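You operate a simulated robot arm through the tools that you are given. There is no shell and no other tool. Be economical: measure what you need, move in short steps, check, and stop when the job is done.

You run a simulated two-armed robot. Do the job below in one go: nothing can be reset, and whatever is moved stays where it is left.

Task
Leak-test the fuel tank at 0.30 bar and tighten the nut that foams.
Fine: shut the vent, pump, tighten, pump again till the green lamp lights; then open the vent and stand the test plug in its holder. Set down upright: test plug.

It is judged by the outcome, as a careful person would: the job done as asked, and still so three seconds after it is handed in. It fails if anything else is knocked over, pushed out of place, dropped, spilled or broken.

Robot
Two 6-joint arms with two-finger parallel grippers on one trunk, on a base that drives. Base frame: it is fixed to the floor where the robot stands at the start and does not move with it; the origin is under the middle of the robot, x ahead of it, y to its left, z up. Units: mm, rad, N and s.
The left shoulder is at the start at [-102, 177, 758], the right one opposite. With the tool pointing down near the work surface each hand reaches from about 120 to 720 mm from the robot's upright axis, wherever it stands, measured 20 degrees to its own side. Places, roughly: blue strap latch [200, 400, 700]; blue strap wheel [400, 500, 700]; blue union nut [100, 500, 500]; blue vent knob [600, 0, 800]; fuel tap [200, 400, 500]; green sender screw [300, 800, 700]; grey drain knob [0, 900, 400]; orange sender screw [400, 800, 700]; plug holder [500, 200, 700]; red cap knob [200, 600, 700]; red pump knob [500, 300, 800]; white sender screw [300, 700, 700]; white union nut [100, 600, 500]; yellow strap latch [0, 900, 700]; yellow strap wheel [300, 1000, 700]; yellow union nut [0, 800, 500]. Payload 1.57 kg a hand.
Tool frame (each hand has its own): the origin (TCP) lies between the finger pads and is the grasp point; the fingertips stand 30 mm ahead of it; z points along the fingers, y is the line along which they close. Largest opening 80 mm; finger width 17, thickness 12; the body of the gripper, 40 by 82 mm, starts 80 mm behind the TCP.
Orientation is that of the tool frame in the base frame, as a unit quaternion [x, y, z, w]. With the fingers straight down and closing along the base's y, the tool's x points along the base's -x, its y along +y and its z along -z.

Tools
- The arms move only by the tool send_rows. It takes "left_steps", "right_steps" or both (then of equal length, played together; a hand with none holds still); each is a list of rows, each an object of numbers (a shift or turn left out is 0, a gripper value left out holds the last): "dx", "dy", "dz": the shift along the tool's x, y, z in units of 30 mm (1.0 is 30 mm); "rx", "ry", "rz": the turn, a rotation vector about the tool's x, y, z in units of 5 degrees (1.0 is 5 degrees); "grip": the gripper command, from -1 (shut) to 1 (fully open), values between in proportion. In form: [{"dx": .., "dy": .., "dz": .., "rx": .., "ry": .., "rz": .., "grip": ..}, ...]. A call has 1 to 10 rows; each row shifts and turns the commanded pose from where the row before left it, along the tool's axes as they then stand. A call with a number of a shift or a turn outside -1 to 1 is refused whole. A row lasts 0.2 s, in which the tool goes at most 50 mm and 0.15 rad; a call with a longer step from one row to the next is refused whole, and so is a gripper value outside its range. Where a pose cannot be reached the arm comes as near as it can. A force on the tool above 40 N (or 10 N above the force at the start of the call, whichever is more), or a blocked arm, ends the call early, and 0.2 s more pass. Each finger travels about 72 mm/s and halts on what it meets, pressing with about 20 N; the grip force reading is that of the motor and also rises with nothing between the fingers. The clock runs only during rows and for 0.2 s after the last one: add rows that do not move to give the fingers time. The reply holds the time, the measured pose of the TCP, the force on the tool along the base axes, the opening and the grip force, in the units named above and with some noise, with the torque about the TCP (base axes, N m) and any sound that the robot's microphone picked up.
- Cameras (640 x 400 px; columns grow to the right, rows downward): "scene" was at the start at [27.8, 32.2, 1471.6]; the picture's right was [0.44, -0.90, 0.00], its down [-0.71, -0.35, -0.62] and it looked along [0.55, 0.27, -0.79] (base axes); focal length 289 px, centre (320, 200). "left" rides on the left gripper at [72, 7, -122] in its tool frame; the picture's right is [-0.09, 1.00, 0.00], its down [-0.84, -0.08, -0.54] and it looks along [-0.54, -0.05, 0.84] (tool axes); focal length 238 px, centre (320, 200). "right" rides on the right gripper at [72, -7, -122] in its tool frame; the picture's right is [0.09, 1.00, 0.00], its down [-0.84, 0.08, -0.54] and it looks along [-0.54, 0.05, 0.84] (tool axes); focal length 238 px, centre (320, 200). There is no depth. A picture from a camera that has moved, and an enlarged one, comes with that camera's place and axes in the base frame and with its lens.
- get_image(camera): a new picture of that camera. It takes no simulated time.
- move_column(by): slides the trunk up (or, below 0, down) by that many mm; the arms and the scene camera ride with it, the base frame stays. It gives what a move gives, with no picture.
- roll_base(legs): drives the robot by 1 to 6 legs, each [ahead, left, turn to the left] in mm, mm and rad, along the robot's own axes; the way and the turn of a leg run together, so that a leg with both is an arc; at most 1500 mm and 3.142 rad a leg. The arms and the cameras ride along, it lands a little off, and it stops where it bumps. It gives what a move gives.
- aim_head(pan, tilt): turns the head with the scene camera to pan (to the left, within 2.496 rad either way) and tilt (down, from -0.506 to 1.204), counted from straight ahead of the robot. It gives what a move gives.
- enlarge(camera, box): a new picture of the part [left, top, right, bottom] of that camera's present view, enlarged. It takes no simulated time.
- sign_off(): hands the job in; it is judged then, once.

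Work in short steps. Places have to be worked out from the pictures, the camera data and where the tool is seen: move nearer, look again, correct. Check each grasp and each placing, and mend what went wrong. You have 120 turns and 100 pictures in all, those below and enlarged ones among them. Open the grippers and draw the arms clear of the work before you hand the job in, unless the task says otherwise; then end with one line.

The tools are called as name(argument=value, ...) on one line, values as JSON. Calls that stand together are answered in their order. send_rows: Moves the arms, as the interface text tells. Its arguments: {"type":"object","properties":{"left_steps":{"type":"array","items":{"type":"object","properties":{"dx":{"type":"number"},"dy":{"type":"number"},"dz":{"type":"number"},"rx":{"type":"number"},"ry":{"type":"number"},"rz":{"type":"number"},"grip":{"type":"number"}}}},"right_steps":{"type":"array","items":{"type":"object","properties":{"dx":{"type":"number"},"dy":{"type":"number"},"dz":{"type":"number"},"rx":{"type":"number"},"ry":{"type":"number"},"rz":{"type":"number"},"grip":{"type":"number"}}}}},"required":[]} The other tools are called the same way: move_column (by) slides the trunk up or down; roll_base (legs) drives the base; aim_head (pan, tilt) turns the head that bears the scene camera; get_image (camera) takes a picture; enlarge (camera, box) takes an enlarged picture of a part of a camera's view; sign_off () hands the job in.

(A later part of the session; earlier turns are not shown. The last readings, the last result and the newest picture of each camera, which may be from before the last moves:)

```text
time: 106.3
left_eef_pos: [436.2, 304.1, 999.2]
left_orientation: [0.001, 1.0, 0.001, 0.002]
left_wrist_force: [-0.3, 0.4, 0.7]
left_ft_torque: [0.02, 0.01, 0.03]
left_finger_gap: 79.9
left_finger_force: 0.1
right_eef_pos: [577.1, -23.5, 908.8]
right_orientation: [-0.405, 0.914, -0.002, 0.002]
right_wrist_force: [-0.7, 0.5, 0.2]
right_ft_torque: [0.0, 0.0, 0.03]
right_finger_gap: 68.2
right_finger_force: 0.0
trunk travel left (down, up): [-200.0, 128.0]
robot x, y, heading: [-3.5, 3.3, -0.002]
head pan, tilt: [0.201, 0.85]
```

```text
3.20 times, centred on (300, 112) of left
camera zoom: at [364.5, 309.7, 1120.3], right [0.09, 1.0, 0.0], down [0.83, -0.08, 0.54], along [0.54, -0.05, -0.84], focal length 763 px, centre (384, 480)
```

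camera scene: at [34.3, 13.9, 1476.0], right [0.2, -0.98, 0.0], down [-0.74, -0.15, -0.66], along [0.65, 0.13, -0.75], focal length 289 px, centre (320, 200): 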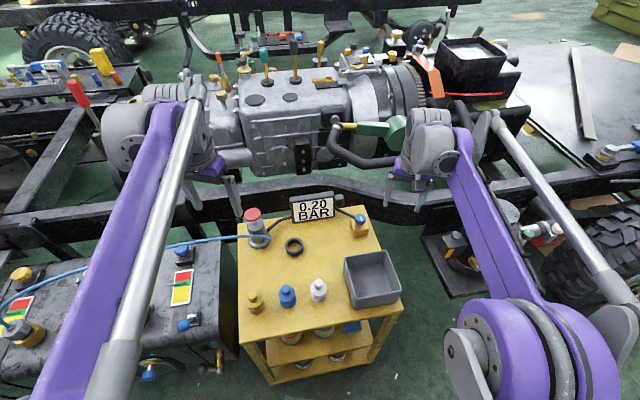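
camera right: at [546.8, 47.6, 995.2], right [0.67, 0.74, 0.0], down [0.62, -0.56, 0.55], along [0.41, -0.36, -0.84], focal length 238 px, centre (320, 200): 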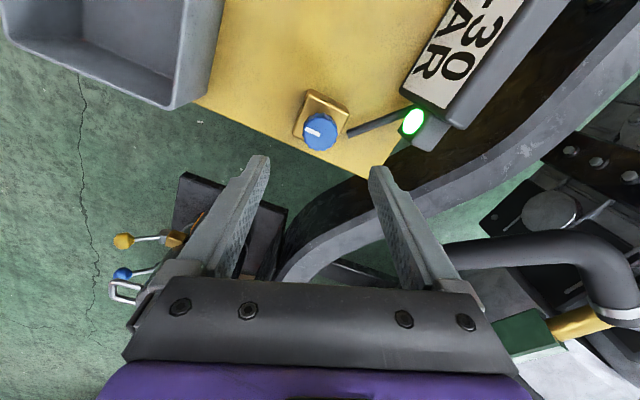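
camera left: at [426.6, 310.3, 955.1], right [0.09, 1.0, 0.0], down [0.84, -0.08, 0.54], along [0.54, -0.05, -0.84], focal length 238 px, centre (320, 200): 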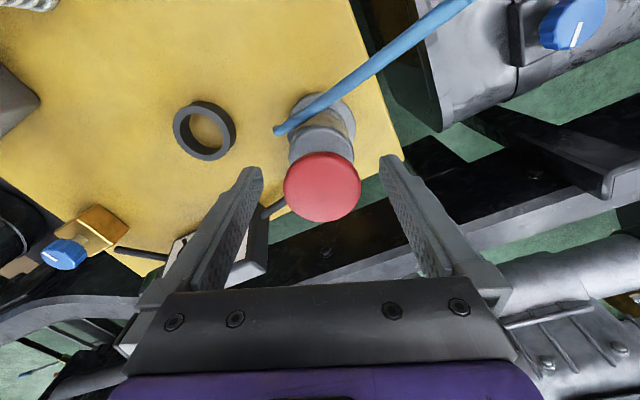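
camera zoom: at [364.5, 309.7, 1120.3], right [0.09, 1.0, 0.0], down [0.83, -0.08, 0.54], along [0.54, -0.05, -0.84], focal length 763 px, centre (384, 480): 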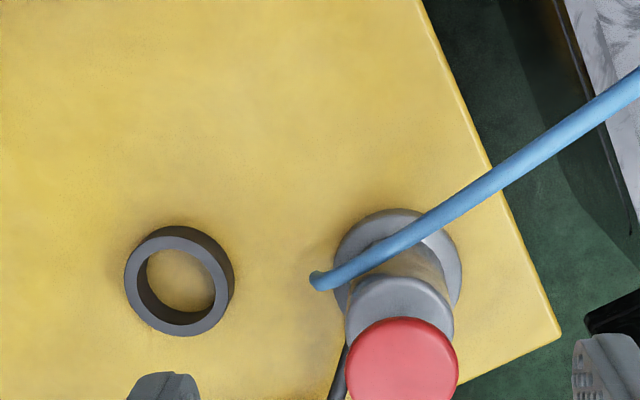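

Vent open, mark as at the start. I fold the right hand back and up, before driving to reach the test plug with the left hand.

send_rows(right_steps=[{"rz": 1, "dz": -0.5}, {"rz": 1}, {"rz": 1}, {"rz": 1}, {"rz": 1}, {"rz": 1}, {"rz": 1}, {"rz": 1}, {"rz": 1}])

send_rows(right_steps=[{"dx": 1, "dz": -0.5}, {"dx": 1, "dz": -0.5}, {"dx": 1, "dz": -0.5}, {"dx": 1, "dz": -0.5}, {"dx": 1, "dz": -0.5}, {"dx": 1, "dz": -0.5}, {"dx": 1}, {"dx": 1}, {"dy": -1}, {"dy": -1}])

roll_base(legs=[[-150, 0, 0], [0, 200, 0], [0, 0, 0.8]])

aim_head(pan=0.2, tilt=0.9)

get_image(camera="scene")

get_image(camera="left")

```text
time: 108.3
left_eef_pos: [439.4, 304.8, 998.7]
left_orientation: [0.001, 1.0, 0.0, 0.0]
left_wrist_force: [0.7, 0.2, 0.7]
left_ft_torque: [0.01, -0.02, -0.01]
left_finger_gap: 79.9
left_finger_force: 0.1
right_eef_pos: [581.1, -23.4, 923.5]
right_orientation: [-0.024, 1.0, -0.001, 0.001]
right_wrist_force: [0.1, -0.3, -0.6]
right_ft_torque: [0.03, -0.02, -0.01]
right_finger_gap: 67.9
right_finger_force: 0.0
trunk travel left (down, up): [-200.0, 128.0]
robot x, y, heading: [-3.8, -2.1, -0.003]
head pan, tilt: [0.201, 0.85]
```

```text
time: 110.5
left_eef_pos: [439.3, 303.4, 997.8]
left_orientation: [0.001, 1.0, 0.0, 0.002]
left_wrist_force: [0.4, -0.8, -0.7]
left_ft_torque: [0.02, -0.01, -0.01]
left_finger_gap: 79.9
left_finger_force: 0.0
right_eef_pos: [342.8, -94.8, 1012.4]
right_orientation: [-0.024, 1.0, -0.001, 0.002]
right_wrist_force: [-0.4, -0.2, 0.0]
right_ft_torque: [0.02, 0.01, -0.01]
right_finger_gap: 67.9
right_finger_force: 0.1
trunk travel left (down, up): [-200.0, 128.0]
robot x, y, heading: [-2.9, 3.4, -0.004]
head pan, tilt: [0.201, 0.85]
```

```text
time: 115.9
left_eef_pos: [-60.8, 727.0, 998.6]
left_orientation: [-0.388, 0.922, 0.0, 0.0]
left_wrist_force: [-0.6, -0.5, -0.7]
left_ft_torque: [0.01, -0.02, -0.01]
left_finger_gap: 80.2
left_finger_force: 0.1
right_eef_pos: [158.3, 380.0, 1012.4]
right_orientation: [-0.41, 0.912, 0.0, 0.002]
right_wrist_force: [0.4, 0.3, 0.0]
right_ft_torque: [0.01, 0.01, -0.01]
right_finger_gap: 68.2
right_finger_force: 0.0
trunk travel left (down, up): [-200.0, 128.0]
robot x, y, heading: [-151.7, 200.1, 0.796]
head pan, tilt: [0.201, 0.85]
```

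```text
time: 116.5
left_eef_pos: [-59.5, 728.0, 999.5]
left_orientation: [-0.388, 0.922, 0.0, 0.001]
left_wrist_force: [-0.1, -0.5, -0.5]
left_ft_torque: [0.04, 0.03, 0.02]
left_finger_gap: 79.9
left_finger_force: 0.0
right_eef_pos: [158.7, 380.8, 1012.3]
right_orientation: [-0.411, 0.912, 0.0, 0.001]
right_wrist_force: [-0.1, -1.0, -0.3]
right_ft_torque: [0.0, 0.01, 0.03]
right_finger_gap: 68.1
right_finger_force: 0.0
trunk travel left (down, up): [-200.0, 128.0]
robot x, y, heading: [-149.4, 198.3, 0.796]
head pan, tilt: [0.201, 0.901]
```

```text
44 pictures are left
camera scene: at [-137.4, 233.3, 1472.2], right [0.84, -0.54, 0.0], down [-0.43, -0.66, -0.62], along [0.34, 0.52, -0.78], focal length 289 px, centre (320, 200)
```

scene: 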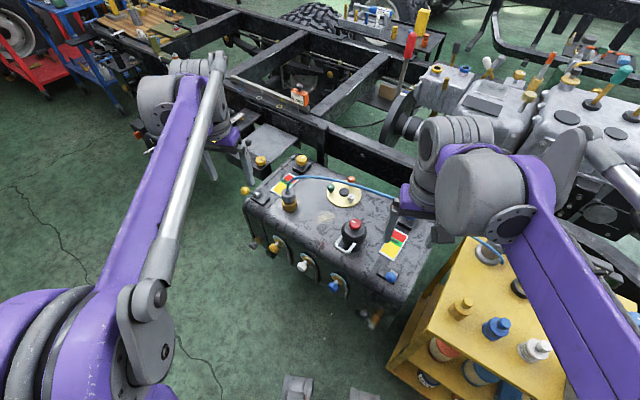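

```text
43 pictures are left
camera left: at [-115.8, 679.7, 1119.8], right [-0.65, 0.76, 0.0], down [0.64, 0.54, 0.54], along [0.41, 0.35, -0.84], focal length 238 px, centre (320, 200)
```

left: 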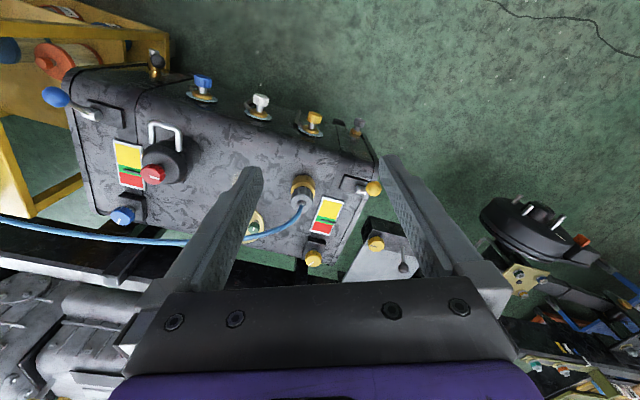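

Plug top triangulates to about (95, 812, 735). I move the left hand above it.

send_rows(left_steps=[{"dx": -0.94, "dy": -0.283, "dz": 0.6}, {"dx": -0.94, "dy": -0.283, "dz": 0.6}, {"dx": -0.94, "dy": -0.283, "dz": 0.6}, {"dx": -0.94, "dy": -0.283, "dz": 0.6}, {"dx": -0.94, "dy": -0.283, "dz": 0.6}, {"dx": -0.94, "dy": -0.283, "dz": 0.6}])

get_image(camera="left")

enlarge(camera="scene", box=[230, 140, 370, 228])

```text
time: 118.0
left_eef_pos: [97.0, 814.3, 891.5]
left_orientation: [-0.388, 0.922, 0.0, 0.001]
left_wrist_force: [0.2, -0.2, -0.4]
left_ft_torque: [0.0, -0.02, 0.0]
left_finger_gap: 80.2
left_finger_force: 0.1
right_eef_pos: [159.0, 379.8, 1011.9]
right_orientation: [-0.41, 0.912, 0.001, 0.002]
right_wrist_force: [-0.5, 0.9, 0.6]
right_ft_torque: [-0.02, 0.05, 0.0]
right_finger_gap: 68.1
right_finger_force: 0.0
trunk travel left (down, up): [-200.0, 128.0]
robot x, y, heading: [-151.5, 196.2, 0.797]
head pan, tilt: [0.201, 0.901]
```

```text
42 pictures are left
camera left: at [40.8, 766.2, 1012.0], right [-0.65, 0.76, 0.0], down [0.64, 0.54, 0.54], along [0.41, 0.35, -0.84], focal length 238 px, centre (320, 200)
```

left: 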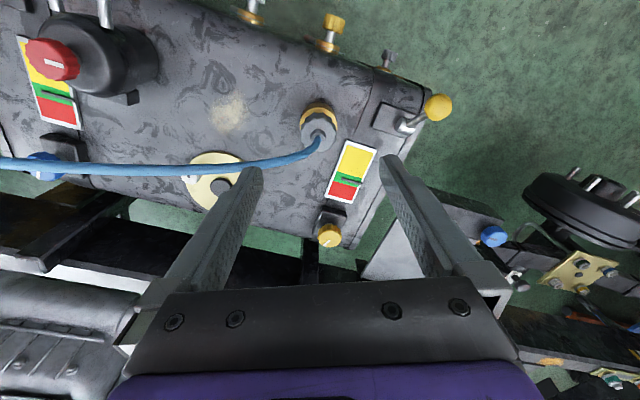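

```text
4.55 times, centred on (300, 184) of scene
camera zoom: at [-136.6, 234.1, 1472.1], right [0.84, -0.54, 0.0], down [-0.43, -0.66, -0.62], along [0.34, 0.52, -0.78], focal length 1316 px, centre (411, 273)
```

zoom: 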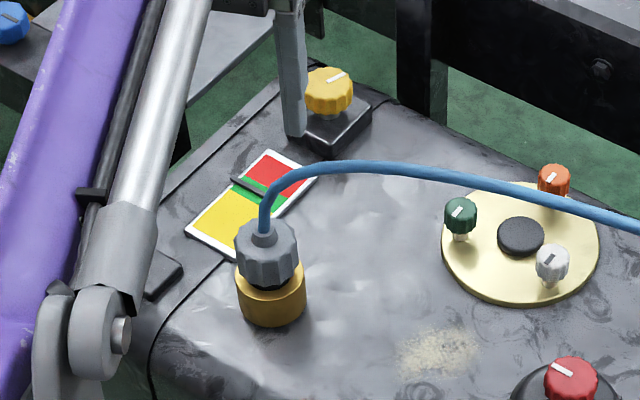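

The hose leaves along my present closing axis, so I turn the left wrist 90° clockwise so that the fingers straddle the plug across the hose.

send_rows(left_steps=[{"rz": 1}, {"rz": 1}, {"rz": 1}, {"rz": 1}, {"rz": 1}, {"rz": 1}, {"rz": 1}, {"rz": 1}, {"rz": 1}, {"rz": 1}])

send_rows(left_steps=[{"rz": 1}, {"rz": 1}, {"rz": 1}, {"rz": 1}, {"rz": 1}, {"rz": 1}, {"rz": 1}, {"rz": 1}])

get_image(camera="left")

```text
time: 120.2
left_eef_pos: [96.3, 813.3, 891.1]
left_orientation: [0.039, 0.999, 0.0, 0.001]
left_wrist_force: [0.5, -0.1, -0.8]
left_ft_torque: [-0.03, -0.01, 0.0]
left_finger_gap: 80.0
left_finger_force: 0.1
right_eef_pos: [158.2, 381.4, 1013.0]
right_orientation: [-0.41, 0.912, 0.0, 0.002]
right_wrist_force: [-0.5, -0.1, -0.5]
right_ft_torque: [0.02, -0.01, -0.01]
right_finger_gap: 68.0
right_finger_force: 0.0
trunk travel left (down, up): [-200.0, 128.0]
robot x, y, heading: [-151.8, 200.4, 0.794]
head pan, tilt: [0.201, 0.901]
```

```text
time: 122.0
left_eef_pos: [94.8, 811.8, 890.9]
left_orientation: [0.379, 0.925, 0.0, 0.001]
left_wrist_force: [0.0, -0.3, -0.7]
left_ft_torque: [0.0, 0.06, 0.04]
left_finger_gap: 79.8
left_finger_force: 0.0
right_eef_pos: [158.5, 381.5, 1012.2]
right_orientation: [-0.409, 0.912, 0.001, 0.002]
right_wrist_force: [-0.4, 0.2, 0.1]
right_ft_torque: [-0.01, 0.01, -0.04]
right_finger_gap: 68.0
right_finger_force: 0.0
trunk travel left (down, up): [-200.0, 128.0]
robot x, y, heading: [-150.2, 199.6, 0.793]
head pan, tilt: [0.201, 0.901]
```

```text
40 pictures are left
camera left: at [47.7, 866.7, 1012.6], right [0.76, 0.65, 0.0], down [0.54, -0.64, 0.54], along [0.35, -0.41, -0.84], focal length 238 px, centre (320, 200)
```

left: 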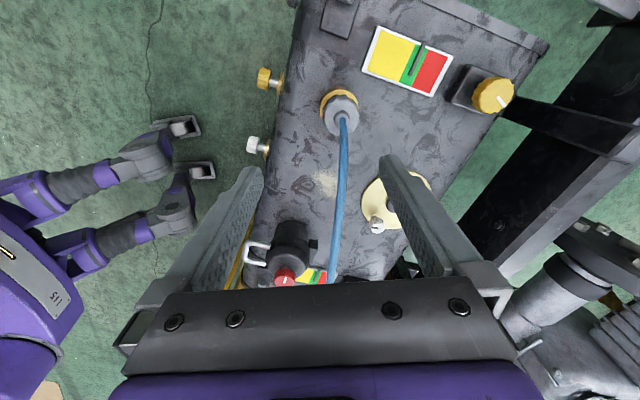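

Two hand views put the plug cap near (112, 825, ~700–720). I correct by 19 mm and lower to z≈805, then look again.

send_rows(left_steps=[{"dx": -0.08, "dy": 0.64}, {"dz": 0.95}, {"dz": 0.95}, {"dz": 0.95}])

get_image(camera="left")

enlarge(camera="scene", box=[230, 140, 370, 228])

```text
time: 123.0
left_eef_pos: [110.5, 824.1, 804.9]
left_orientation: [0.378, 0.926, 0.001, 0.0]
left_wrist_force: [-0.2, 0.8, -0.4]
left_ft_torque: [0.0, 0.0, -0.01]
left_finger_gap: 80.0
left_finger_force: 0.1
right_eef_pos: [158.4, 381.5, 1011.5]
right_orientation: [-0.41, 0.912, 0.0, 0.002]
right_wrist_force: [0.5, 0.1, 0.0]
right_ft_torque: [0.0, -0.01, -0.01]
right_finger_gap: 67.8
right_finger_force: 0.0
trunk travel left (down, up): [-200.0, 128.0]
robot x, y, heading: [-150.0, 197.5, 0.791]
head pan, tilt: [0.201, 0.901]
```

```text
39 pictures are left
camera left: at [63.1, 878.8, 926.9], right [0.76, 0.65, 0.0], down [0.54, -0.64, 0.54], along [0.35, -0.41, -0.84], focal length 238 px, centre (320, 200)
```

left: 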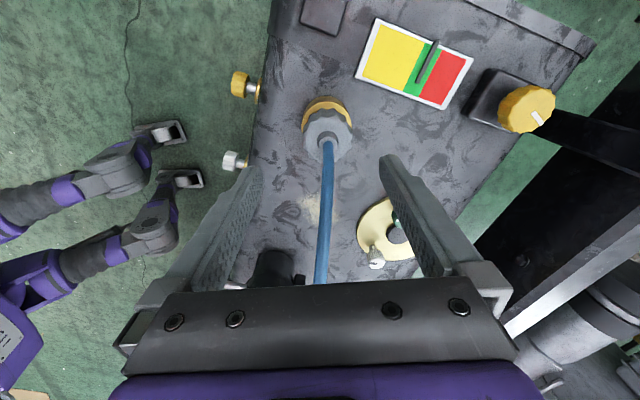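

```text
4.55 times, centred on (300, 184) of scene
camera zoom: at [-137.3, 233.5, 1472.1], right [0.84, -0.54, 0.0], down [-0.43, -0.66, -0.62], along [0.34, 0.52, -0.78], focal length 1316 px, centre (411, 273)
```

zoom: 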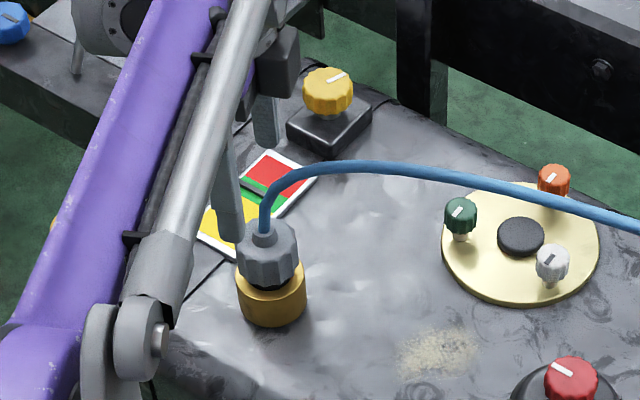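

Cap centre is ~6 mm further toward the closing axis. I correct and lower to z≈735.

send_rows(left_steps=[{"dx": 0.08, "dy": 0.2}, {"dz": 0.8}, {"dz": 0.8}, {"dz": 0.7}])

get_image(camera="left")

enlarge(camera="scene", box=[230, 140, 370, 228])

```text
time: 124.0
left_eef_pos: [112.5, 831.3, 735.2]
left_orientation: [0.379, 0.926, 0.001, 0.0]
left_wrist_force: [-0.7, -0.4, 0.7]
left_ft_torque: [0.01, -0.04, -0.02]
left_finger_gap: 79.9
left_finger_force: 0.0
right_eef_pos: [157.9, 381.2, 1012.3]
right_orientation: [-0.41, 0.912, 0.0, 0.002]
right_wrist_force: [0.3, 0.1, -0.6]
right_ft_torque: [-0.02, 0.0, 0.0]
right_finger_gap: 68.0
right_finger_force: 0.1
trunk travel left (down, up): [-200.0, 128.0]
robot x, y, heading: [-147.3, 196.2, 0.795]
head pan, tilt: [0.201, 0.901]
```

```text
37 pictures are left
camera left: at [65.5, 885.0, 857.9], right [0.76, 0.65, 0.0], down [0.54, -0.64, 0.54], along [0.35, -0.41, -0.84], focal length 238 px, centre (320, 200)
```

left: 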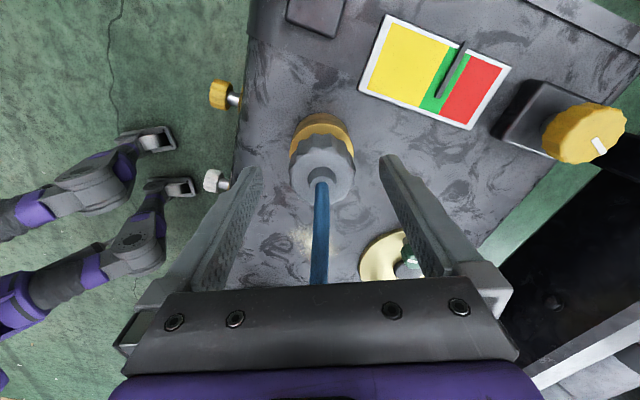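

```text
4.55 times, centred on (300, 184) of scene
camera zoom: at [-137.3, 233.5, 1472.1], right [0.84, -0.54, 0.0], down [-0.43, -0.66, -0.62], along [0.34, 0.52, -0.78], focal length 1316 px, centre (411, 273)
```

zoom: 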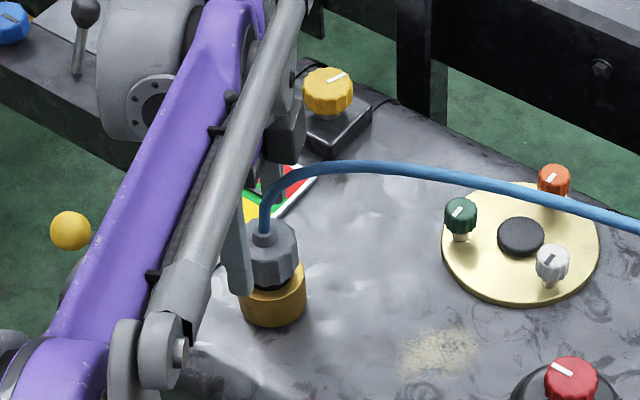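

Centred (cap top ≈ z 712). I lower 18 mm more and close on the cap.

send_rows(left_steps=[{"dz": 0.3}, {"dz": 0.3}, {"grip": 0.5}, {"grip": 0.0}, {"grip": -0.4}, {}])

get_image(camera="left")

```text
time: 125.3
left_eef_pos: [113.2, 830.6, 718.5]
left_orientation: [0.377, 0.926, 0.001, -0.001]
left_wrist_force: [0.4, 1.0, -0.5]
left_ft_torque: [0.0, -0.02, 0.02]
left_finger_gap: 45.0
left_finger_force: 20.2
right_eef_pos: [158.4, 379.8, 1010.3]
right_orientation: [-0.409, 0.912, -0.001, 0.002]
right_wrist_force: [0.4, -0.3, -0.1]
right_ft_torque: [0.01, 0.0, 0.01]
right_finger_gap: 68.2
right_finger_force: 0.0
trunk travel left (down, up): [-200.0, 128.0]
robot x, y, heading: [-152.5, 199.8, 0.792]
head pan, tilt: [0.201, 0.901]
```

```text
35 pictures are left
camera left: at [65.3, 885.1, 839.9], right [0.76, 0.65, 0.0], down [0.54, -0.64, 0.54], along [0.35, -0.41, -0.84], focal length 238 px, centre (320, 200)
```

left: 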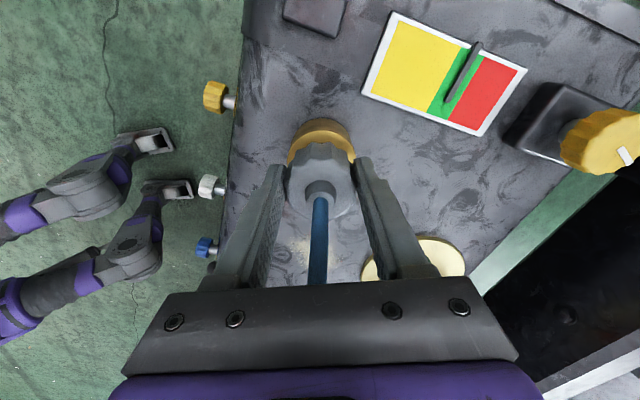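

Gripped at 45 mm with no side force. I pull gently upward.

send_rows(left_steps=[{"dz": -0.15}, {"dz": -0.2}, {"dz": -0.25}])

enlarge(camera="scene", box=[230, 140, 370, 228])

```text
time: 126.2
left_eef_pos: [113.4, 830.2, 736.8]
left_orientation: [0.378, 0.926, 0.001, 0.0]
left_wrist_force: [-0.4, 1.5, -1.9]
left_ft_torque: [0.01, 0.02, 0.01]
left_finger_gap: 45.0
left_finger_force: 19.8
right_eef_pos: [157.8, 380.4, 1012.7]
right_orientation: [-0.409, 0.912, 0.0, 0.002]
right_wrist_force: [-0.4, -0.4, -0.3]
right_ft_torque: [0.0, -0.01, 0.01]
right_finger_gap: 67.8
right_finger_force: 0.1
trunk travel left (down, up): [-200.0, 128.0]
robot x, y, heading: [-151.4, 195.3, 0.791]
head pan, tilt: [0.201, 0.901]
```

```text
4.55 times, centred on (300, 184) of scene
camera zoom: at [-137.4, 233.3, 1472.1], right [0.84, -0.54, 0.0], down [-0.43, -0.66, -0.62], along [0.34, 0.52, -0.78], focal length 1316 px, centre (411, 273)
```

zoom: 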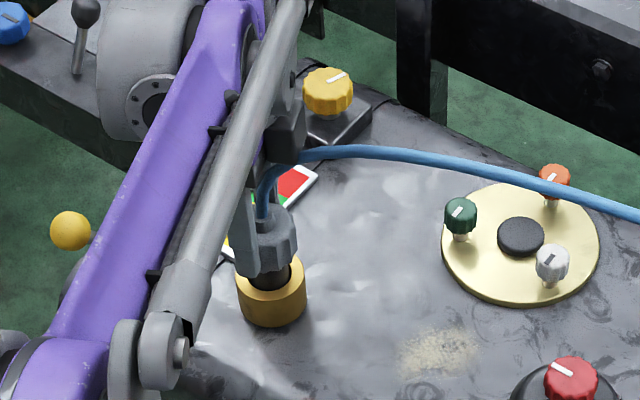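

The stem is coming out freely. I lift it high and then pull it in toward the robot.

send_rows(left_steps=[{"dz": -0.6}, {"dz": -1}, {"dz": -1}, {"dz": -1}, {"dz": -1}, {"dz": -1}, {"dz": -1}, {"dz": -1}])

get_image(camera="scene")

```text
time: 128.0
left_eef_pos: [106.3, 821.3, 950.0]
left_orientation: [0.379, 0.926, 0.001, 0.0]
left_wrist_force: [1.2, 0.1, -1.7]
left_ft_torque: [0.01, 0.02, -0.03]
left_finger_gap: 45.1
left_finger_force: 20.2
left hand out of reach, approached as far as the arm can: row 7, 8
right_eef_pos: [158.1, 380.0, 1012.4]
right_orientation: [-0.409, 0.912, 0.0, 0.002]
right_wrist_force: [0.0, 0.6, 0.2]
right_ft_torque: [0.0, 0.01, 0.0]
right_finger_gap: 68.1
right_finger_force: 0.1
trunk travel left (down, up): [-200.0, 128.0]
robot x, y, heading: [-149.4, 197.8, 0.798]
head pan, tilt: [0.201, 0.901]
```

```text
33 pictures are left
camera scene: at [-137.5, 232.9, 1472.1], right [0.84, -0.54, 0.0], down [-0.43, -0.66, -0.62], along [0.34, 0.52, -0.78], focal length 289 px, centre (320, 200)
```

scene: 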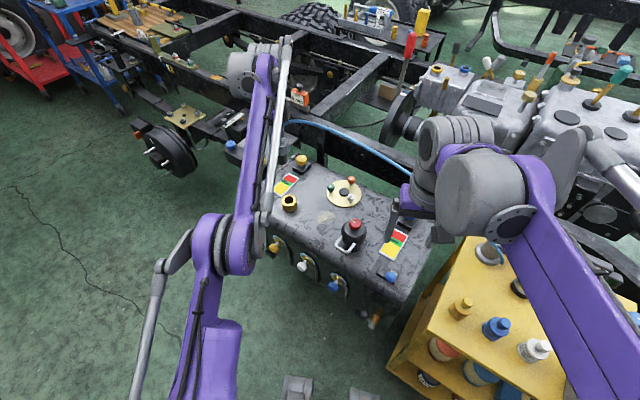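

I draw the plug in 150 mm toward the robot.

send_rows(left_steps=[{"dx": -0.37, "dy": -0.93}, {"dx": -0.37, "dy": -0.93}, {"dx": -0.37, "dy": -0.93}, {"dx": -0.37, "dy": -0.93, "dz": -0.5}, {"dx": -0.37, "dy": -0.93, "dz": -0.5}])

roll_base(legs=[[0, 0, -0.55]])

aim_head(pan=0.0, tilt=0.85)

get_image(camera="scene")

```text
time: 129.2
left_eef_pos: [97.2, 740.9, 989.8]
left_orientation: [0.378, 0.926, 0.001, 0.0]
left_wrist_force: [0.2, 0.3, -0.7]
left_ft_torque: [0.01, 0.01, 0.02]
left_finger_gap: 44.8
left_finger_force: 19.9
left hand out of reach, approached as far as the arm can: row 3, 4, 5
right_eef_pos: [158.5, 380.9, 1010.8]
right_orientation: [-0.41, 0.912, 0.0, 0.002]
right_wrist_force: [0.7, -0.4, -0.2]
right_ft_torque: [-0.03, 0.05, 0.03]
right_finger_gap: 68.0
right_finger_force: 0.1
trunk travel left (down, up): [-200.0, 128.0]
robot x, y, heading: [-153.7, 200.9, 0.792]
head pan, tilt: [0.201, 0.901]
```

```text
time: 131.1
left_eef_pos: [345.0, 530.8, 988.1]
left_orientation: [0.616, 0.788, -0.001, 0.0]
left_wrist_force: [-0.1, 0.3, -1.2]
left_ft_torque: [0.01, 0.03, 0.01]
left_finger_gap: 44.7
left_finger_force: 20.0
right_eef_pos: [207.4, 191.1, 1012.2]
right_orientation: [-0.145, 0.989, 0.0, 0.002]
right_wrist_force: [-0.3, 0.2, -0.5]
right_ft_torque: [0.02, 0.0, -0.01]
right_finger_gap: 68.2
right_finger_force: 0.1
trunk travel left (down, up): [-200.0, 128.0]
robot x, y, heading: [-153.2, 199.8, 0.24]
head pan, tilt: [0.201, 0.901]
```

```text
time: 131.8
left_eef_pos: [344.6, 530.1, 989.4]
left_orientation: [0.617, 0.787, 0.0, -0.001]
left_wrist_force: [-0.5, -0.3, -1.3]
left_ft_torque: [-0.01, -0.03, 0.0]
left_finger_gap: 44.8
left_finger_force: 19.4
right_eef_pos: [207.3, 190.8, 1012.7]
right_orientation: [-0.146, 0.989, 0.0, 0.003]
right_wrist_force: [0.4, 0.7, -0.4]
right_ft_torque: [0.01, 0.0, -0.04]
right_finger_gap: 68.0
right_finger_force: 0.0
trunk travel left (down, up): [-200.0, 128.0]
robot x, y, heading: [-150.4, 199.8, 0.243]
head pan, tilt: [0.0, 0.85]
```

```text
32 pictures are left
camera scene: at [-112.9, 207.1, 1476.0], right [0.24, -0.97, 0.0], down [-0.73, -0.18, -0.66], along [0.64, 0.16, -0.75], focal length 289 px, centre (320, 200)
```

scene: 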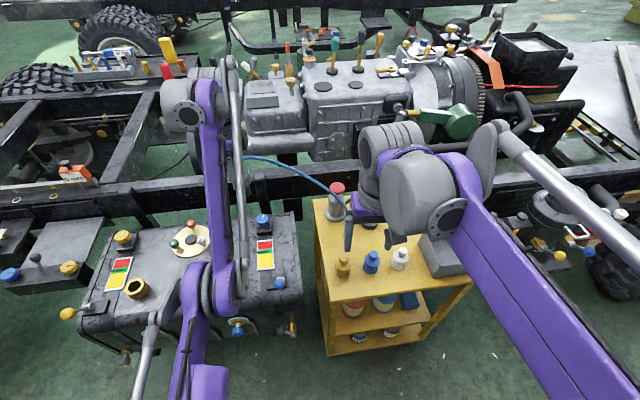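

Clear so far. I turn another 0.6 rad to the right to bring the plug over the cart.

roll_base(legs=[[0, 0, -0.6]])

aim_head(pan=0.45, tilt=0.8)

get_image(camera="scene")

get_image(camera="left")

```text
time: 133.9
left_eef_pos: [446.3, 191.8, 988.4]
left_orientation: [0.821, 0.57, 0.0, 0.0]
left_wrist_force: [0.5, -0.1, -2.3]
left_ft_torque: [0.0, 0.0, -0.01]
left_finger_gap: 44.8
left_finger_force: 19.9
right_eef_pos: [140.7, -10.1, 1013.4]
right_orientation: [0.155, 0.988, -0.002, 0.001]
right_wrist_force: [0.1, 0.6, -0.1]
right_ft_torque: [0.01, -0.02, 0.0]
right_finger_gap: 68.1
right_finger_force: 0.1
trunk travel left (down, up): [-200.0, 128.0]
robot x, y, heading: [-152.5, 199.9, -0.359]
head pan, tilt: [0.0, 0.85]
```

```text
time: 134.8
left_eef_pos: [445.4, 192.9, 989.4]
left_orientation: [0.821, 0.57, 0.001, 0.0]
left_wrist_force: [-0.6, 0.9, -1.7]
left_ft_torque: [0.01, 0.04, 0.01]
left_finger_gap: 44.6
left_finger_force: 19.8
right_eef_pos: [140.9, -10.0, 1012.3]
right_orientation: [0.154, 0.988, -0.001, 0.002]
right_wrist_force: [0.4, 0.3, 0.0]
right_ft_torque: [0.0, 0.0, 0.0]
right_finger_gap: 68.0
right_finger_force: 0.0
trunk travel left (down, up): [-200.0, 128.0]
robot x, y, heading: [-151.8, 198.6, -0.357]
head pan, tilt: [0.45, 0.799]
```

```text
31 pictures are left
camera scene: at [-107.1, 218.4, 1480.0], right [0.09, -1.0, 0.0], down [-0.71, -0.07, -0.7], along [0.69, 0.06, -0.72], focal length 289 px, centre (320, 200)
```

scene: 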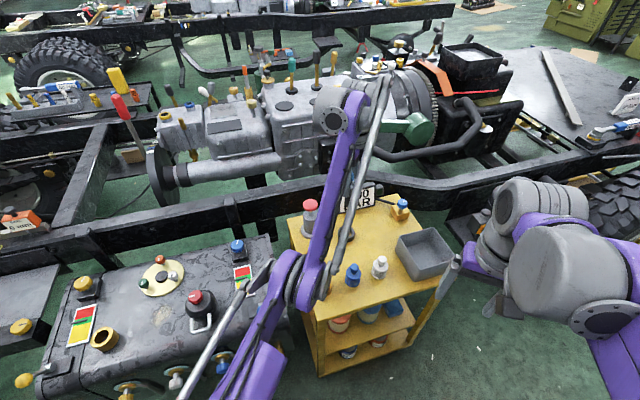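

```text
30 pictures are left
camera left: at [476.6, 257.3, 1110.1], right [0.9, -0.43, 0.0], down [-0.37, -0.76, 0.54], along [-0.23, -0.49, -0.84], focal length 238 px, centre (320, 200)
```

left: 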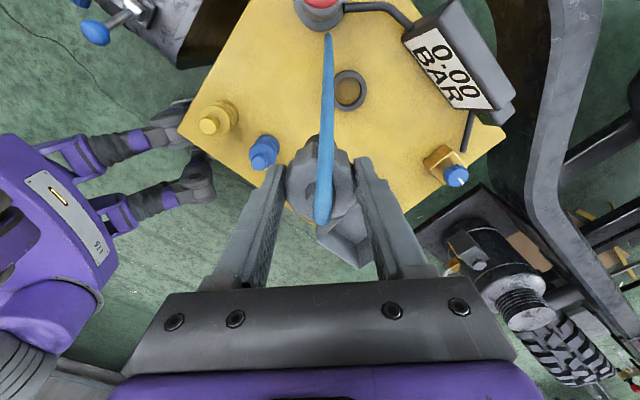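

Holder confirmed near (494, 186). I move the plug over it and lower part way.

send_rows(left_steps=[{"dx": 0.17, "dy": 0.79}, {"dx": 0.17, "dy": 0.79}, {"dz": 0.8}, {"dz": 0.8}, {"dz": 0.8}])

get_image(camera="left")

enlarge(camera="scene", box=[260, 150, 440, 262])

```text
time: 136.0
left_eef_pos: [495.1, 185.1, 915.0]
left_orientation: [0.821, 0.57, 0.0, 0.0]
left_wrist_force: [-0.4, -0.4, -1.4]
left_ft_torque: [0.0, 0.02, -0.02]
left_finger_gap: 44.7
left_finger_force: 19.4
right_eef_pos: [140.8, -9.9, 1013.0]
right_orientation: [0.154, 0.988, -0.002, 0.001]
right_wrist_force: [0.9, 0.4, -0.7]
right_ft_torque: [0.0, 0.01, 0.02]
right_finger_gap: 68.1
right_finger_force: 0.0
trunk travel left (down, up): [-200.0, 128.0]
robot x, y, heading: [-152.2, 198.1, -0.356]
head pan, tilt: [0.45, 0.799]
```

```text
29 pictures are left
camera left: at [524.7, 250.7, 1037.3], right [0.9, -0.43, 0.0], down [-0.37, -0.76, 0.54], along [-0.24, -0.49, -0.84], focal length 238 px, centre (320, 200)
```

left: 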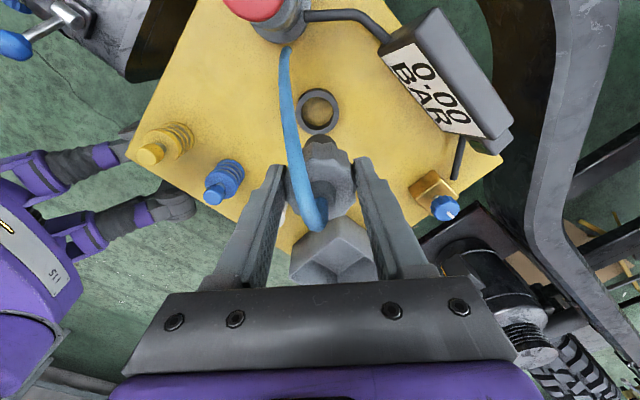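

```text
3.56 times, centred on (350, 206) of scene
camera zoom: at [-106.5, 218.5, 1480.0], right [0.09, -1.0, 0.0], down [-0.71, -0.07, -0.7], along [0.69, 0.06, -0.72], focal length 1029 px, centre (213, 179)
```

zoom: 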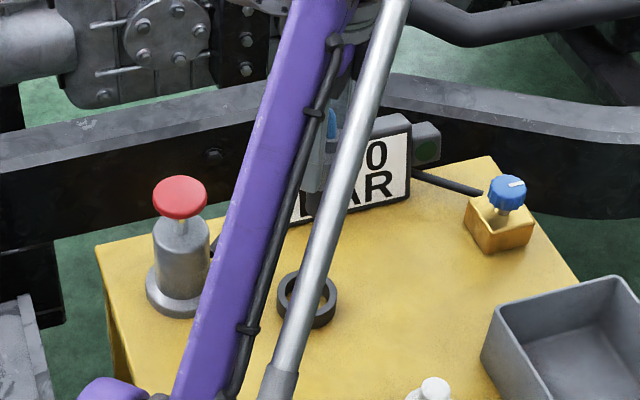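

I look from the right hand's camera for a second angle on plug and ring.

get_image(camera="right")

```text
27 pictures are left
camera right: at [71.0, 5.1, 1133.4], right [0.21, 0.98, 0.0], down [0.82, -0.18, 0.54], along [0.53, -0.12, -0.84], focal length 238 px, centre (320, 200)
```

right: 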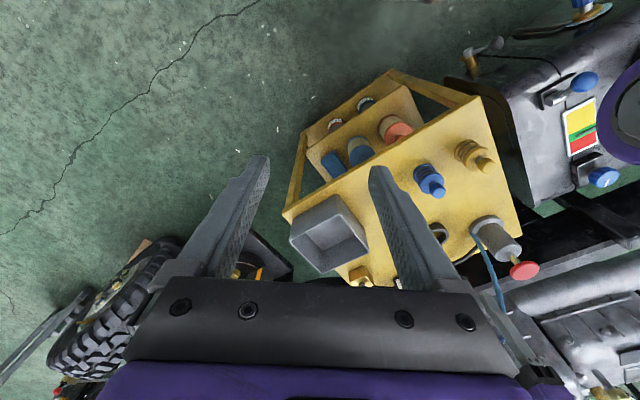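

Not useful from there. I nudge 3 mm to the averaged ring centre, lower to z≈820, and compare stem and ring in the hand camera.

send_rows(left_steps=[{"dx": 0.03, "dy": -0.1}, {"dz": 0.8}, {"dz": 0.8}, {"dz": 0.8}, {"dz": 0.7}])

enlarge(camera="left", box=[220, 50, 420, 175])

enlarge(camera="scene", box=[280, 180, 400, 255])

```text
time: 137.2
left_eef_pos: [510.8, 180.4, 838.1]
left_orientation: [0.822, 0.57, 0.0, 0.0]
left_wrist_force: [-0.1, -0.6, -0.1]
left_ft_torque: [0.01, 0.02, -0.04]
left_finger_gap: 44.5
left_finger_force: 19.9
left hand out of reach, approached as far as the arm can: row 4, 5
right_eef_pos: [141.7, -9.8, 1012.7]
right_orientation: [0.153, 0.988, -0.002, 0.002]
right_wrist_force: [0.8, -0.1, -0.7]
right_ft_torque: [0.02, 0.0, 0.01]
right_finger_gap: 67.8
right_finger_force: 0.1
trunk travel left (down, up): [-200.0, 128.0]
robot x, y, heading: [-149.8, 196.6, -0.361]
head pan, tilt: [0.45, 0.799]
```

```text
3.20 times, centred on (320, 112) of left
camera zoom: at [541.2, 245.9, 960.0], right [0.9, -0.43, 0.0], down [-0.37, -0.76, 0.54], along [-0.24, -0.49, -0.84], focal length 763 px, centre (320, 480)
```

zoom: 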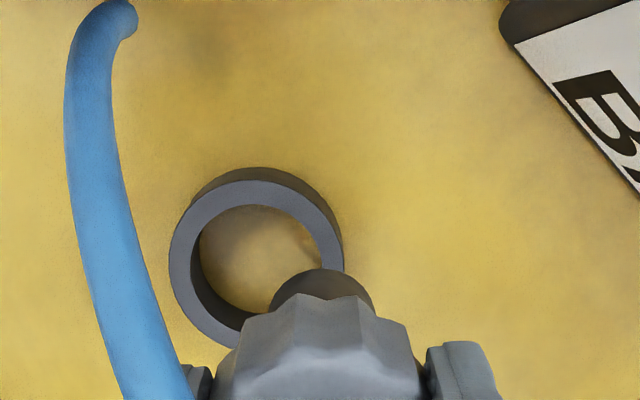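

```text
5.33 times, centred on (340, 218) of scene
camera zoom: at [-106.8, 218.4, 1480.0], right [0.09, -1.0, 0.0], down [-0.71, -0.07, -0.7], along [0.69, 0.06, -0.72], focal length 1544 px, centre (213, 107)
```

zoom: 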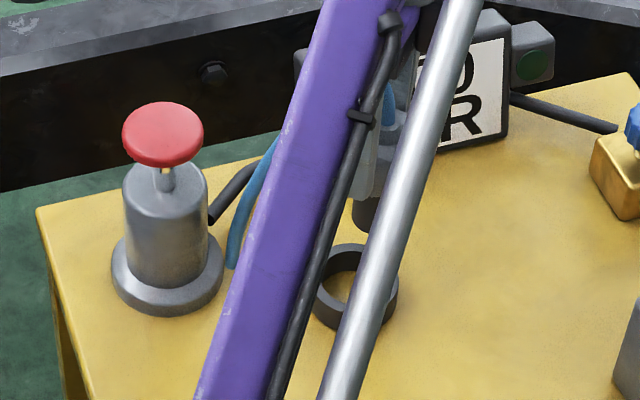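

The pose is just inside the reachable limit here. The pick-up geometry (635 ahead, 256 left) worked, so I lift and shift the base back and right to reproduce it.

send_rows(left_steps=[{"dz": -1}, {"dz": -1}])

roll_base(legs=[[-40, -41, 0]])

get_image(camera="left")

```text
time: 137.8
left_eef_pos: [510.3, 181.2, 898.6]
left_orientation: [0.822, 0.569, 0.0, 0.001]
left_wrist_force: [-0.6, -0.3, -1.6]
left_ft_torque: [-0.03, -0.03, -0.03]
left_finger_gap: 44.1
left_finger_force: 20.3
right_eef_pos: [139.7, -9.9, 1011.5]
right_orientation: [0.153, 0.988, 0.0, 0.002]
right_wrist_force: [0.7, -0.3, 0.1]
right_ft_torque: [0.0, -0.02, 0.01]
right_finger_gap: 67.9
right_finger_force: 0.1
trunk travel left (down, up): [-200.0, 128.0]
robot x, y, heading: [-149.5, 197.6, -0.354]
head pan, tilt: [0.45, 0.799]
```

```text
time: 138.8
left_eef_pos: [458.8, 157.8, 898.0]
left_orientation: [0.822, 0.57, 0.001, 0.001]
left_wrist_force: [-0.8, -0.7, -1.5]
left_ft_torque: [0.04, 0.0, -0.02]
left_finger_gap: 44.5
left_finger_force: 19.6
right_eef_pos: [88.8, -34.3, 1013.0]
right_orientation: [0.154, 0.988, -0.001, 0.001]
right_wrist_force: [-0.3, -0.1, 0.4]
right_ft_torque: [0.04, -0.01, 0.0]
right_finger_gap: 67.8
right_finger_force: 0.0
trunk travel left (down, up): [-200.0, 128.0]
robot x, y, heading: [-204.9, 174.6, -0.354]
head pan, tilt: [0.45, 0.799]
```

```text
24 pictures are left
camera left: at [489.0, 221.8, 1020.0], right [0.9, -0.43, 0.0], down [-0.37, -0.76, 0.54], along [-0.23, -0.49, -0.84], focal length 238 px, centre (320, 200)
```

left: 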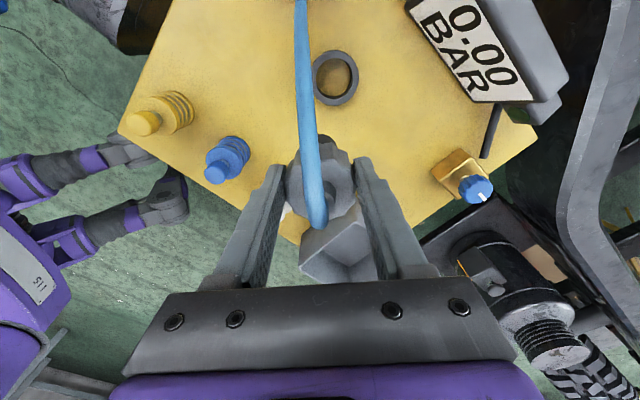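

Ring computes to (493, 188). I move there and lower to z≈835.

send_rows(left_steps=[{"dx": 0.67, "dy": 0.36}, {"dx": 0.67, "dy": 0.36}, {"dz": 0.7}, {"dz": 0.7}, {"dz": 0.7}])

enlarge(camera="left", box=[220, 50, 420, 175])

```text
time: 140.0
left_eef_pos: [493.1, 187.7, 835.2]
left_orientation: [0.822, 0.569, -0.001, 0.0]
left_wrist_force: [-1.5, -0.9, -1.0]
left_ft_torque: [0.03, 0.04, 0.0]
left_finger_gap: 44.6
left_finger_force: 20.1
right_eef_pos: [90.5, -35.1, 1012.2]
right_orientation: [0.154, 0.988, -0.001, 0.002]
right_wrist_force: [-0.7, 0.2, 0.6]
right_ft_torque: [0.01, -0.02, -0.01]
right_finger_gap: 68.0
right_finger_force: 0.1
trunk travel left (down, up): [-200.0, 128.0]
robot x, y, heading: [-202.4, 172.8, -0.363]
head pan, tilt: [0.45, 0.799]
```

```text
3.20 times, centred on (320, 112) of left
camera zoom: at [524.0, 251.8, 956.4], right [0.9, -0.43, 0.0], down [-0.37, -0.76, 0.54], along [-0.23, -0.49, -0.84], focal length 763 px, centre (320, 480)
```

zoom: 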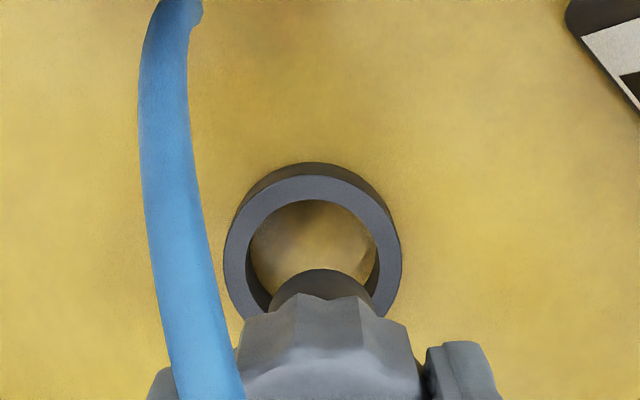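

Stem (27 mm) vs ring bore (~40 mm): only ~2.5 mm off along the closing axis. I correct and lower to just above the ring.

send_rows(left_steps=[{"dy": -0.08}, {"dz": 0.6}, {"dz": 0.6}])

enlarge(camera="left", box=[220, 50, 420, 175])

enlarge(camera="scene", box=[280, 160, 400, 235])

```text
time: 140.8
left_eef_pos: [493.1, 188.3, 800.1]
left_orientation: [0.822, 0.57, 0.0, -0.001]
left_wrist_force: [0.0, 0.6, -0.8]
left_ft_torque: [0.04, -0.02, -0.03]
left_finger_gap: 44.6
left_finger_force: 19.9
right_eef_pos: [90.9, -33.8, 1012.7]
right_orientation: [0.154, 0.988, -0.001, 0.002]
right_wrist_force: [-0.1, -0.5, -0.4]
right_ft_torque: [-0.01, 0.01, -0.02]
right_finger_gap: 67.8
right_finger_force: 0.1
trunk travel left (down, up): [-200.0, 128.0]
robot x, y, heading: [-200.7, 173.1, -0.357]
head pan, tilt: [0.45, 0.799]
```

```text
3.20 times, centred on (320, 112) of left
camera zoom: at [523.6, 253.0, 921.3], right [0.9, -0.43, 0.0], down [-0.37, -0.76, 0.54], along [-0.24, -0.49, -0.84], focal length 763 px, centre (320, 480)
```

zoom: 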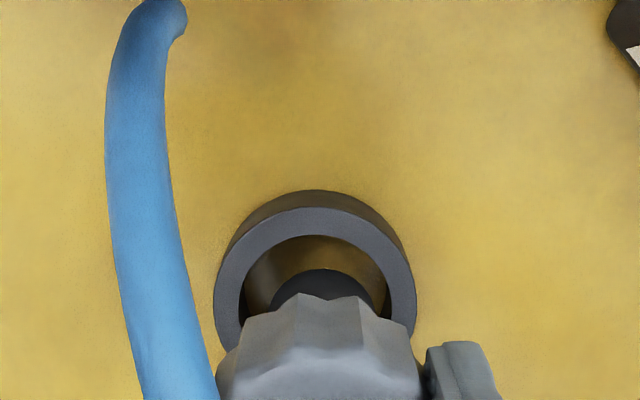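

```text
5.33 times, centred on (340, 198) of scene
camera zoom: at [-158.1, 194.5, 1480.0], right [0.09, -1.0, 0.0], down [-0.71, -0.07, -0.7], along [0.69, 0.06, -0.72], focal length 1544 px, centre (213, 213)
```

zoom: 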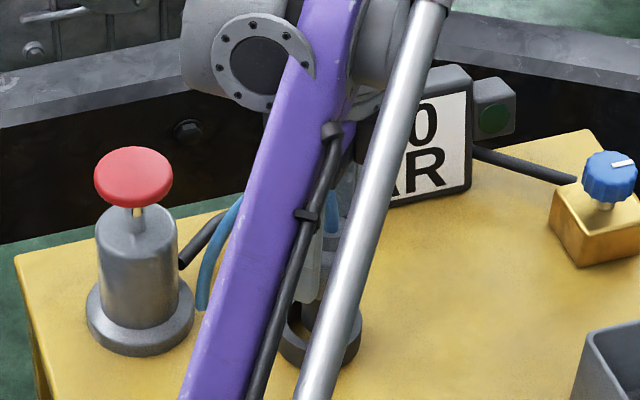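

Ring centre appears ~3–4 mm toward −x and ~2 mm toward −y of the tool. I correct and lower gradually into the ring.

send_rows(left_steps=[{"dx": -0.1, "dy": -0.06}, {"dz": 0.3}, {"dz": 0.3}])

enlarge(camera="left", box=[220, 50, 420, 175])

```text
time: 141.6
left_eef_pos: [497.3, 186.6, 787.4]
left_orientation: [0.821, 0.571, 0.0, -0.001]
left_wrist_force: [-5.3, 9.6, 5.9]
left_ft_torque: [0.62, 0.41, -0.09]
left_finger_gap: 44.6
left_finger_force: 20.1
left hand out of reach, approached as far as the arm can: row 1, 2, 3
right_eef_pos: [88.9, -32.6, 1012.0]
right_orientation: [0.153, 0.988, -0.002, 0.002]
right_wrist_force: [0.5, -0.4, -0.3]
right_ft_torque: [0.0, -0.02, -0.01]
right_finger_gap: 68.1
right_finger_force: 0.0
trunk travel left (down, up): [-200.0, 128.0]
robot x, y, heading: [-200.0, 176.2, -0.36]
head pan, tilt: [0.45, 0.799]
```

```text
3.20 times, centred on (320, 112) of left
camera zoom: at [528.1, 250.7, 908.8], right [0.9, -0.43, 0.0], down [-0.36, -0.76, 0.54], along [-0.24, -0.49, -0.84], focal length 763 px, centre (320, 480)
```

zoom: 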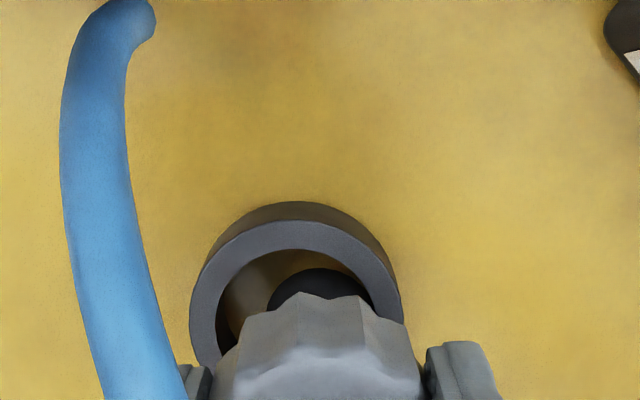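

Again a reach limit caused drift and light contact with the ring. I raise clear, and turn the wrist 30° back toward its neutral angle.

send_rows(left_steps=[{"dz": -0.5}, {"dz": -0.8}, {"dz": -0.8}, {"rz": -1}, {"rz": -1}, {"rz": -1}, {"rz": -1}, {"rz": -1}, {"rz": -1}])

get_image(camera="left")

```text
time: 143.6
left_eef_pos: [498.2, 183.0, 848.2]
left_orientation: [0.646, 0.763, 0.001, 0.001]
left_wrist_force: [-0.3, -0.7, -1.9]
left_ft_torque: [0.0, -0.01, 0.03]
left_finger_gap: 44.5
left_finger_force: 20.1
right_eef_pos: [89.8, -33.1, 1013.4]
right_orientation: [0.154, 0.988, -0.001, 0.001]
right_wrist_force: [0.4, -0.4, 0.3]
right_ft_torque: [-0.02, -0.02, -0.04]
right_finger_gap: 67.8
right_finger_force: 0.0
trunk travel left (down, up): [-200.0, 128.0]
robot x, y, heading: [-204.6, 175.6, -0.361]
head pan, tilt: [0.45, 0.799]
```

```text
19 pictures are left
camera left: at [492.0, 255.0, 970.4], right [1.0, 0.08, 0.0], down [0.06, -0.84, 0.54], along [0.04, -0.54, -0.84], focal length 238 px, centre (320, 200)
```

left: 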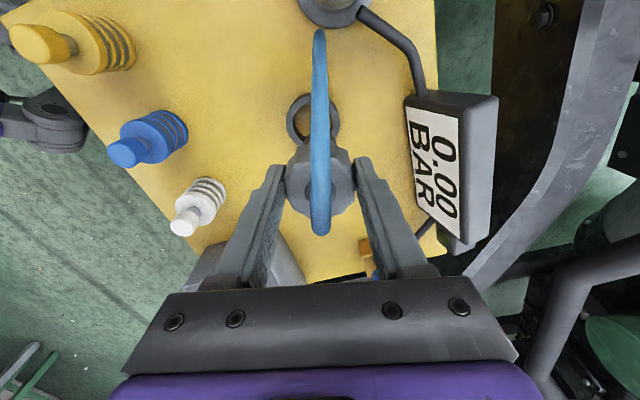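

I shift about 9 mm to the ring and lower to 800, checking that reach holds at this wrist angle.

send_rows(left_steps=[{"dx": 0.22, "dy": -0.23}, {"dz": 0.8}, {"dz": 0.8}])

enlarge(camera="left", box=[220, 50, 420, 175])

```text
time: 144.4
left_eef_pos: [490.7, 188.8, 801.6]
left_orientation: [0.646, 0.763, 0.0, -0.001]
left_wrist_force: [0.4, 0.9, -1.7]
left_ft_torque: [0.01, 0.0, -0.01]
left_finger_gap: 44.5
left_finger_force: 20.5
right_eef_pos: [89.9, -33.6, 1012.5]
right_orientation: [0.154, 0.988, -0.001, 0.002]
right_wrist_force: [-0.6, -0.7, 0.2]
right_ft_torque: [-0.03, 0.01, -0.04]
right_finger_gap: 68.3
right_finger_force: 0.0
trunk travel left (down, up): [-200.0, 128.0]
robot x, y, heading: [-202.1, 178.6, -0.359]
head pan, tilt: [0.45, 0.799]
```

```text
3.20 times, centred on (320, 112) of left
camera zoom: at [485.9, 259.9, 922.9], right [1.0, 0.07, 0.0], down [0.06, -0.84, 0.54], along [0.04, -0.54, -0.84], focal length 763 px, centre (320, 480)
```

zoom: 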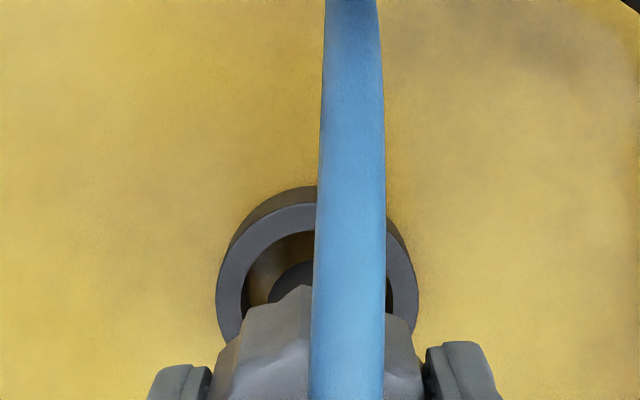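

Reach is fine now; stem is within ~2–3 mm of the bore centre (clearance ≈6 mm). I correct 2 mm and lower slowly into the ring.

send_rows(left_steps=[{"dx": -0.07, "dy": -0.03}, {"dz": 0.25}, {"dz": 0.25}])

enlarge(camera="left", box=[220, 50, 420, 175])

```text
time: 145.2
left_eef_pos: [496.7, 184.3, 791.6]
left_orientation: [0.646, 0.764, 0.001, 0.0]
left_wrist_force: [-3.9, 2.3, 2.2]
left_ft_torque: [0.13, 0.26, 0.0]
left_finger_gap: 44.3
left_finger_force: 19.6
left hand out of reach, approached as far as the arm can: row 2, 3
right_eef_pos: [89.3, -33.3, 1012.1]
right_orientation: [0.152, 0.988, -0.001, 0.002]
right_wrist_force: [-0.2, 0.0, -0.7]
right_ft_torque: [0.0, 0.0, 0.02]
right_finger_gap: 67.9
right_finger_force: 0.1
trunk travel left (down, up): [-200.0, 128.0]
robot x, y, heading: [-198.5, 175.9, -0.36]
head pan, tilt: [0.45, 0.799]
```

```text
3.20 times, centred on (320, 112) of left
camera zoom: at [490.0, 256.8, 912.2], right [1.0, 0.07, 0.0], down [0.06, -0.84, 0.54], along [0.04, -0.54, -0.84], focal length 763 px, centre (320, 480)
```

zoom: 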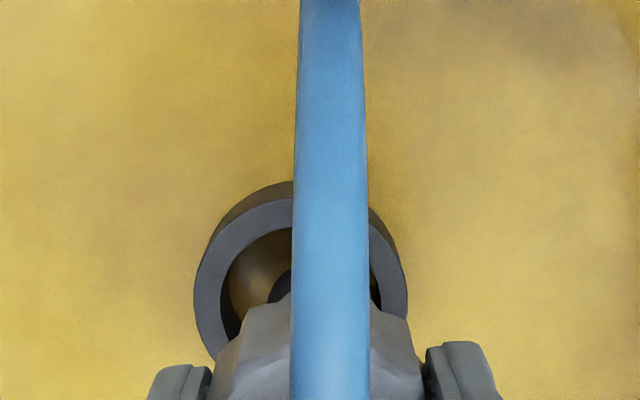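

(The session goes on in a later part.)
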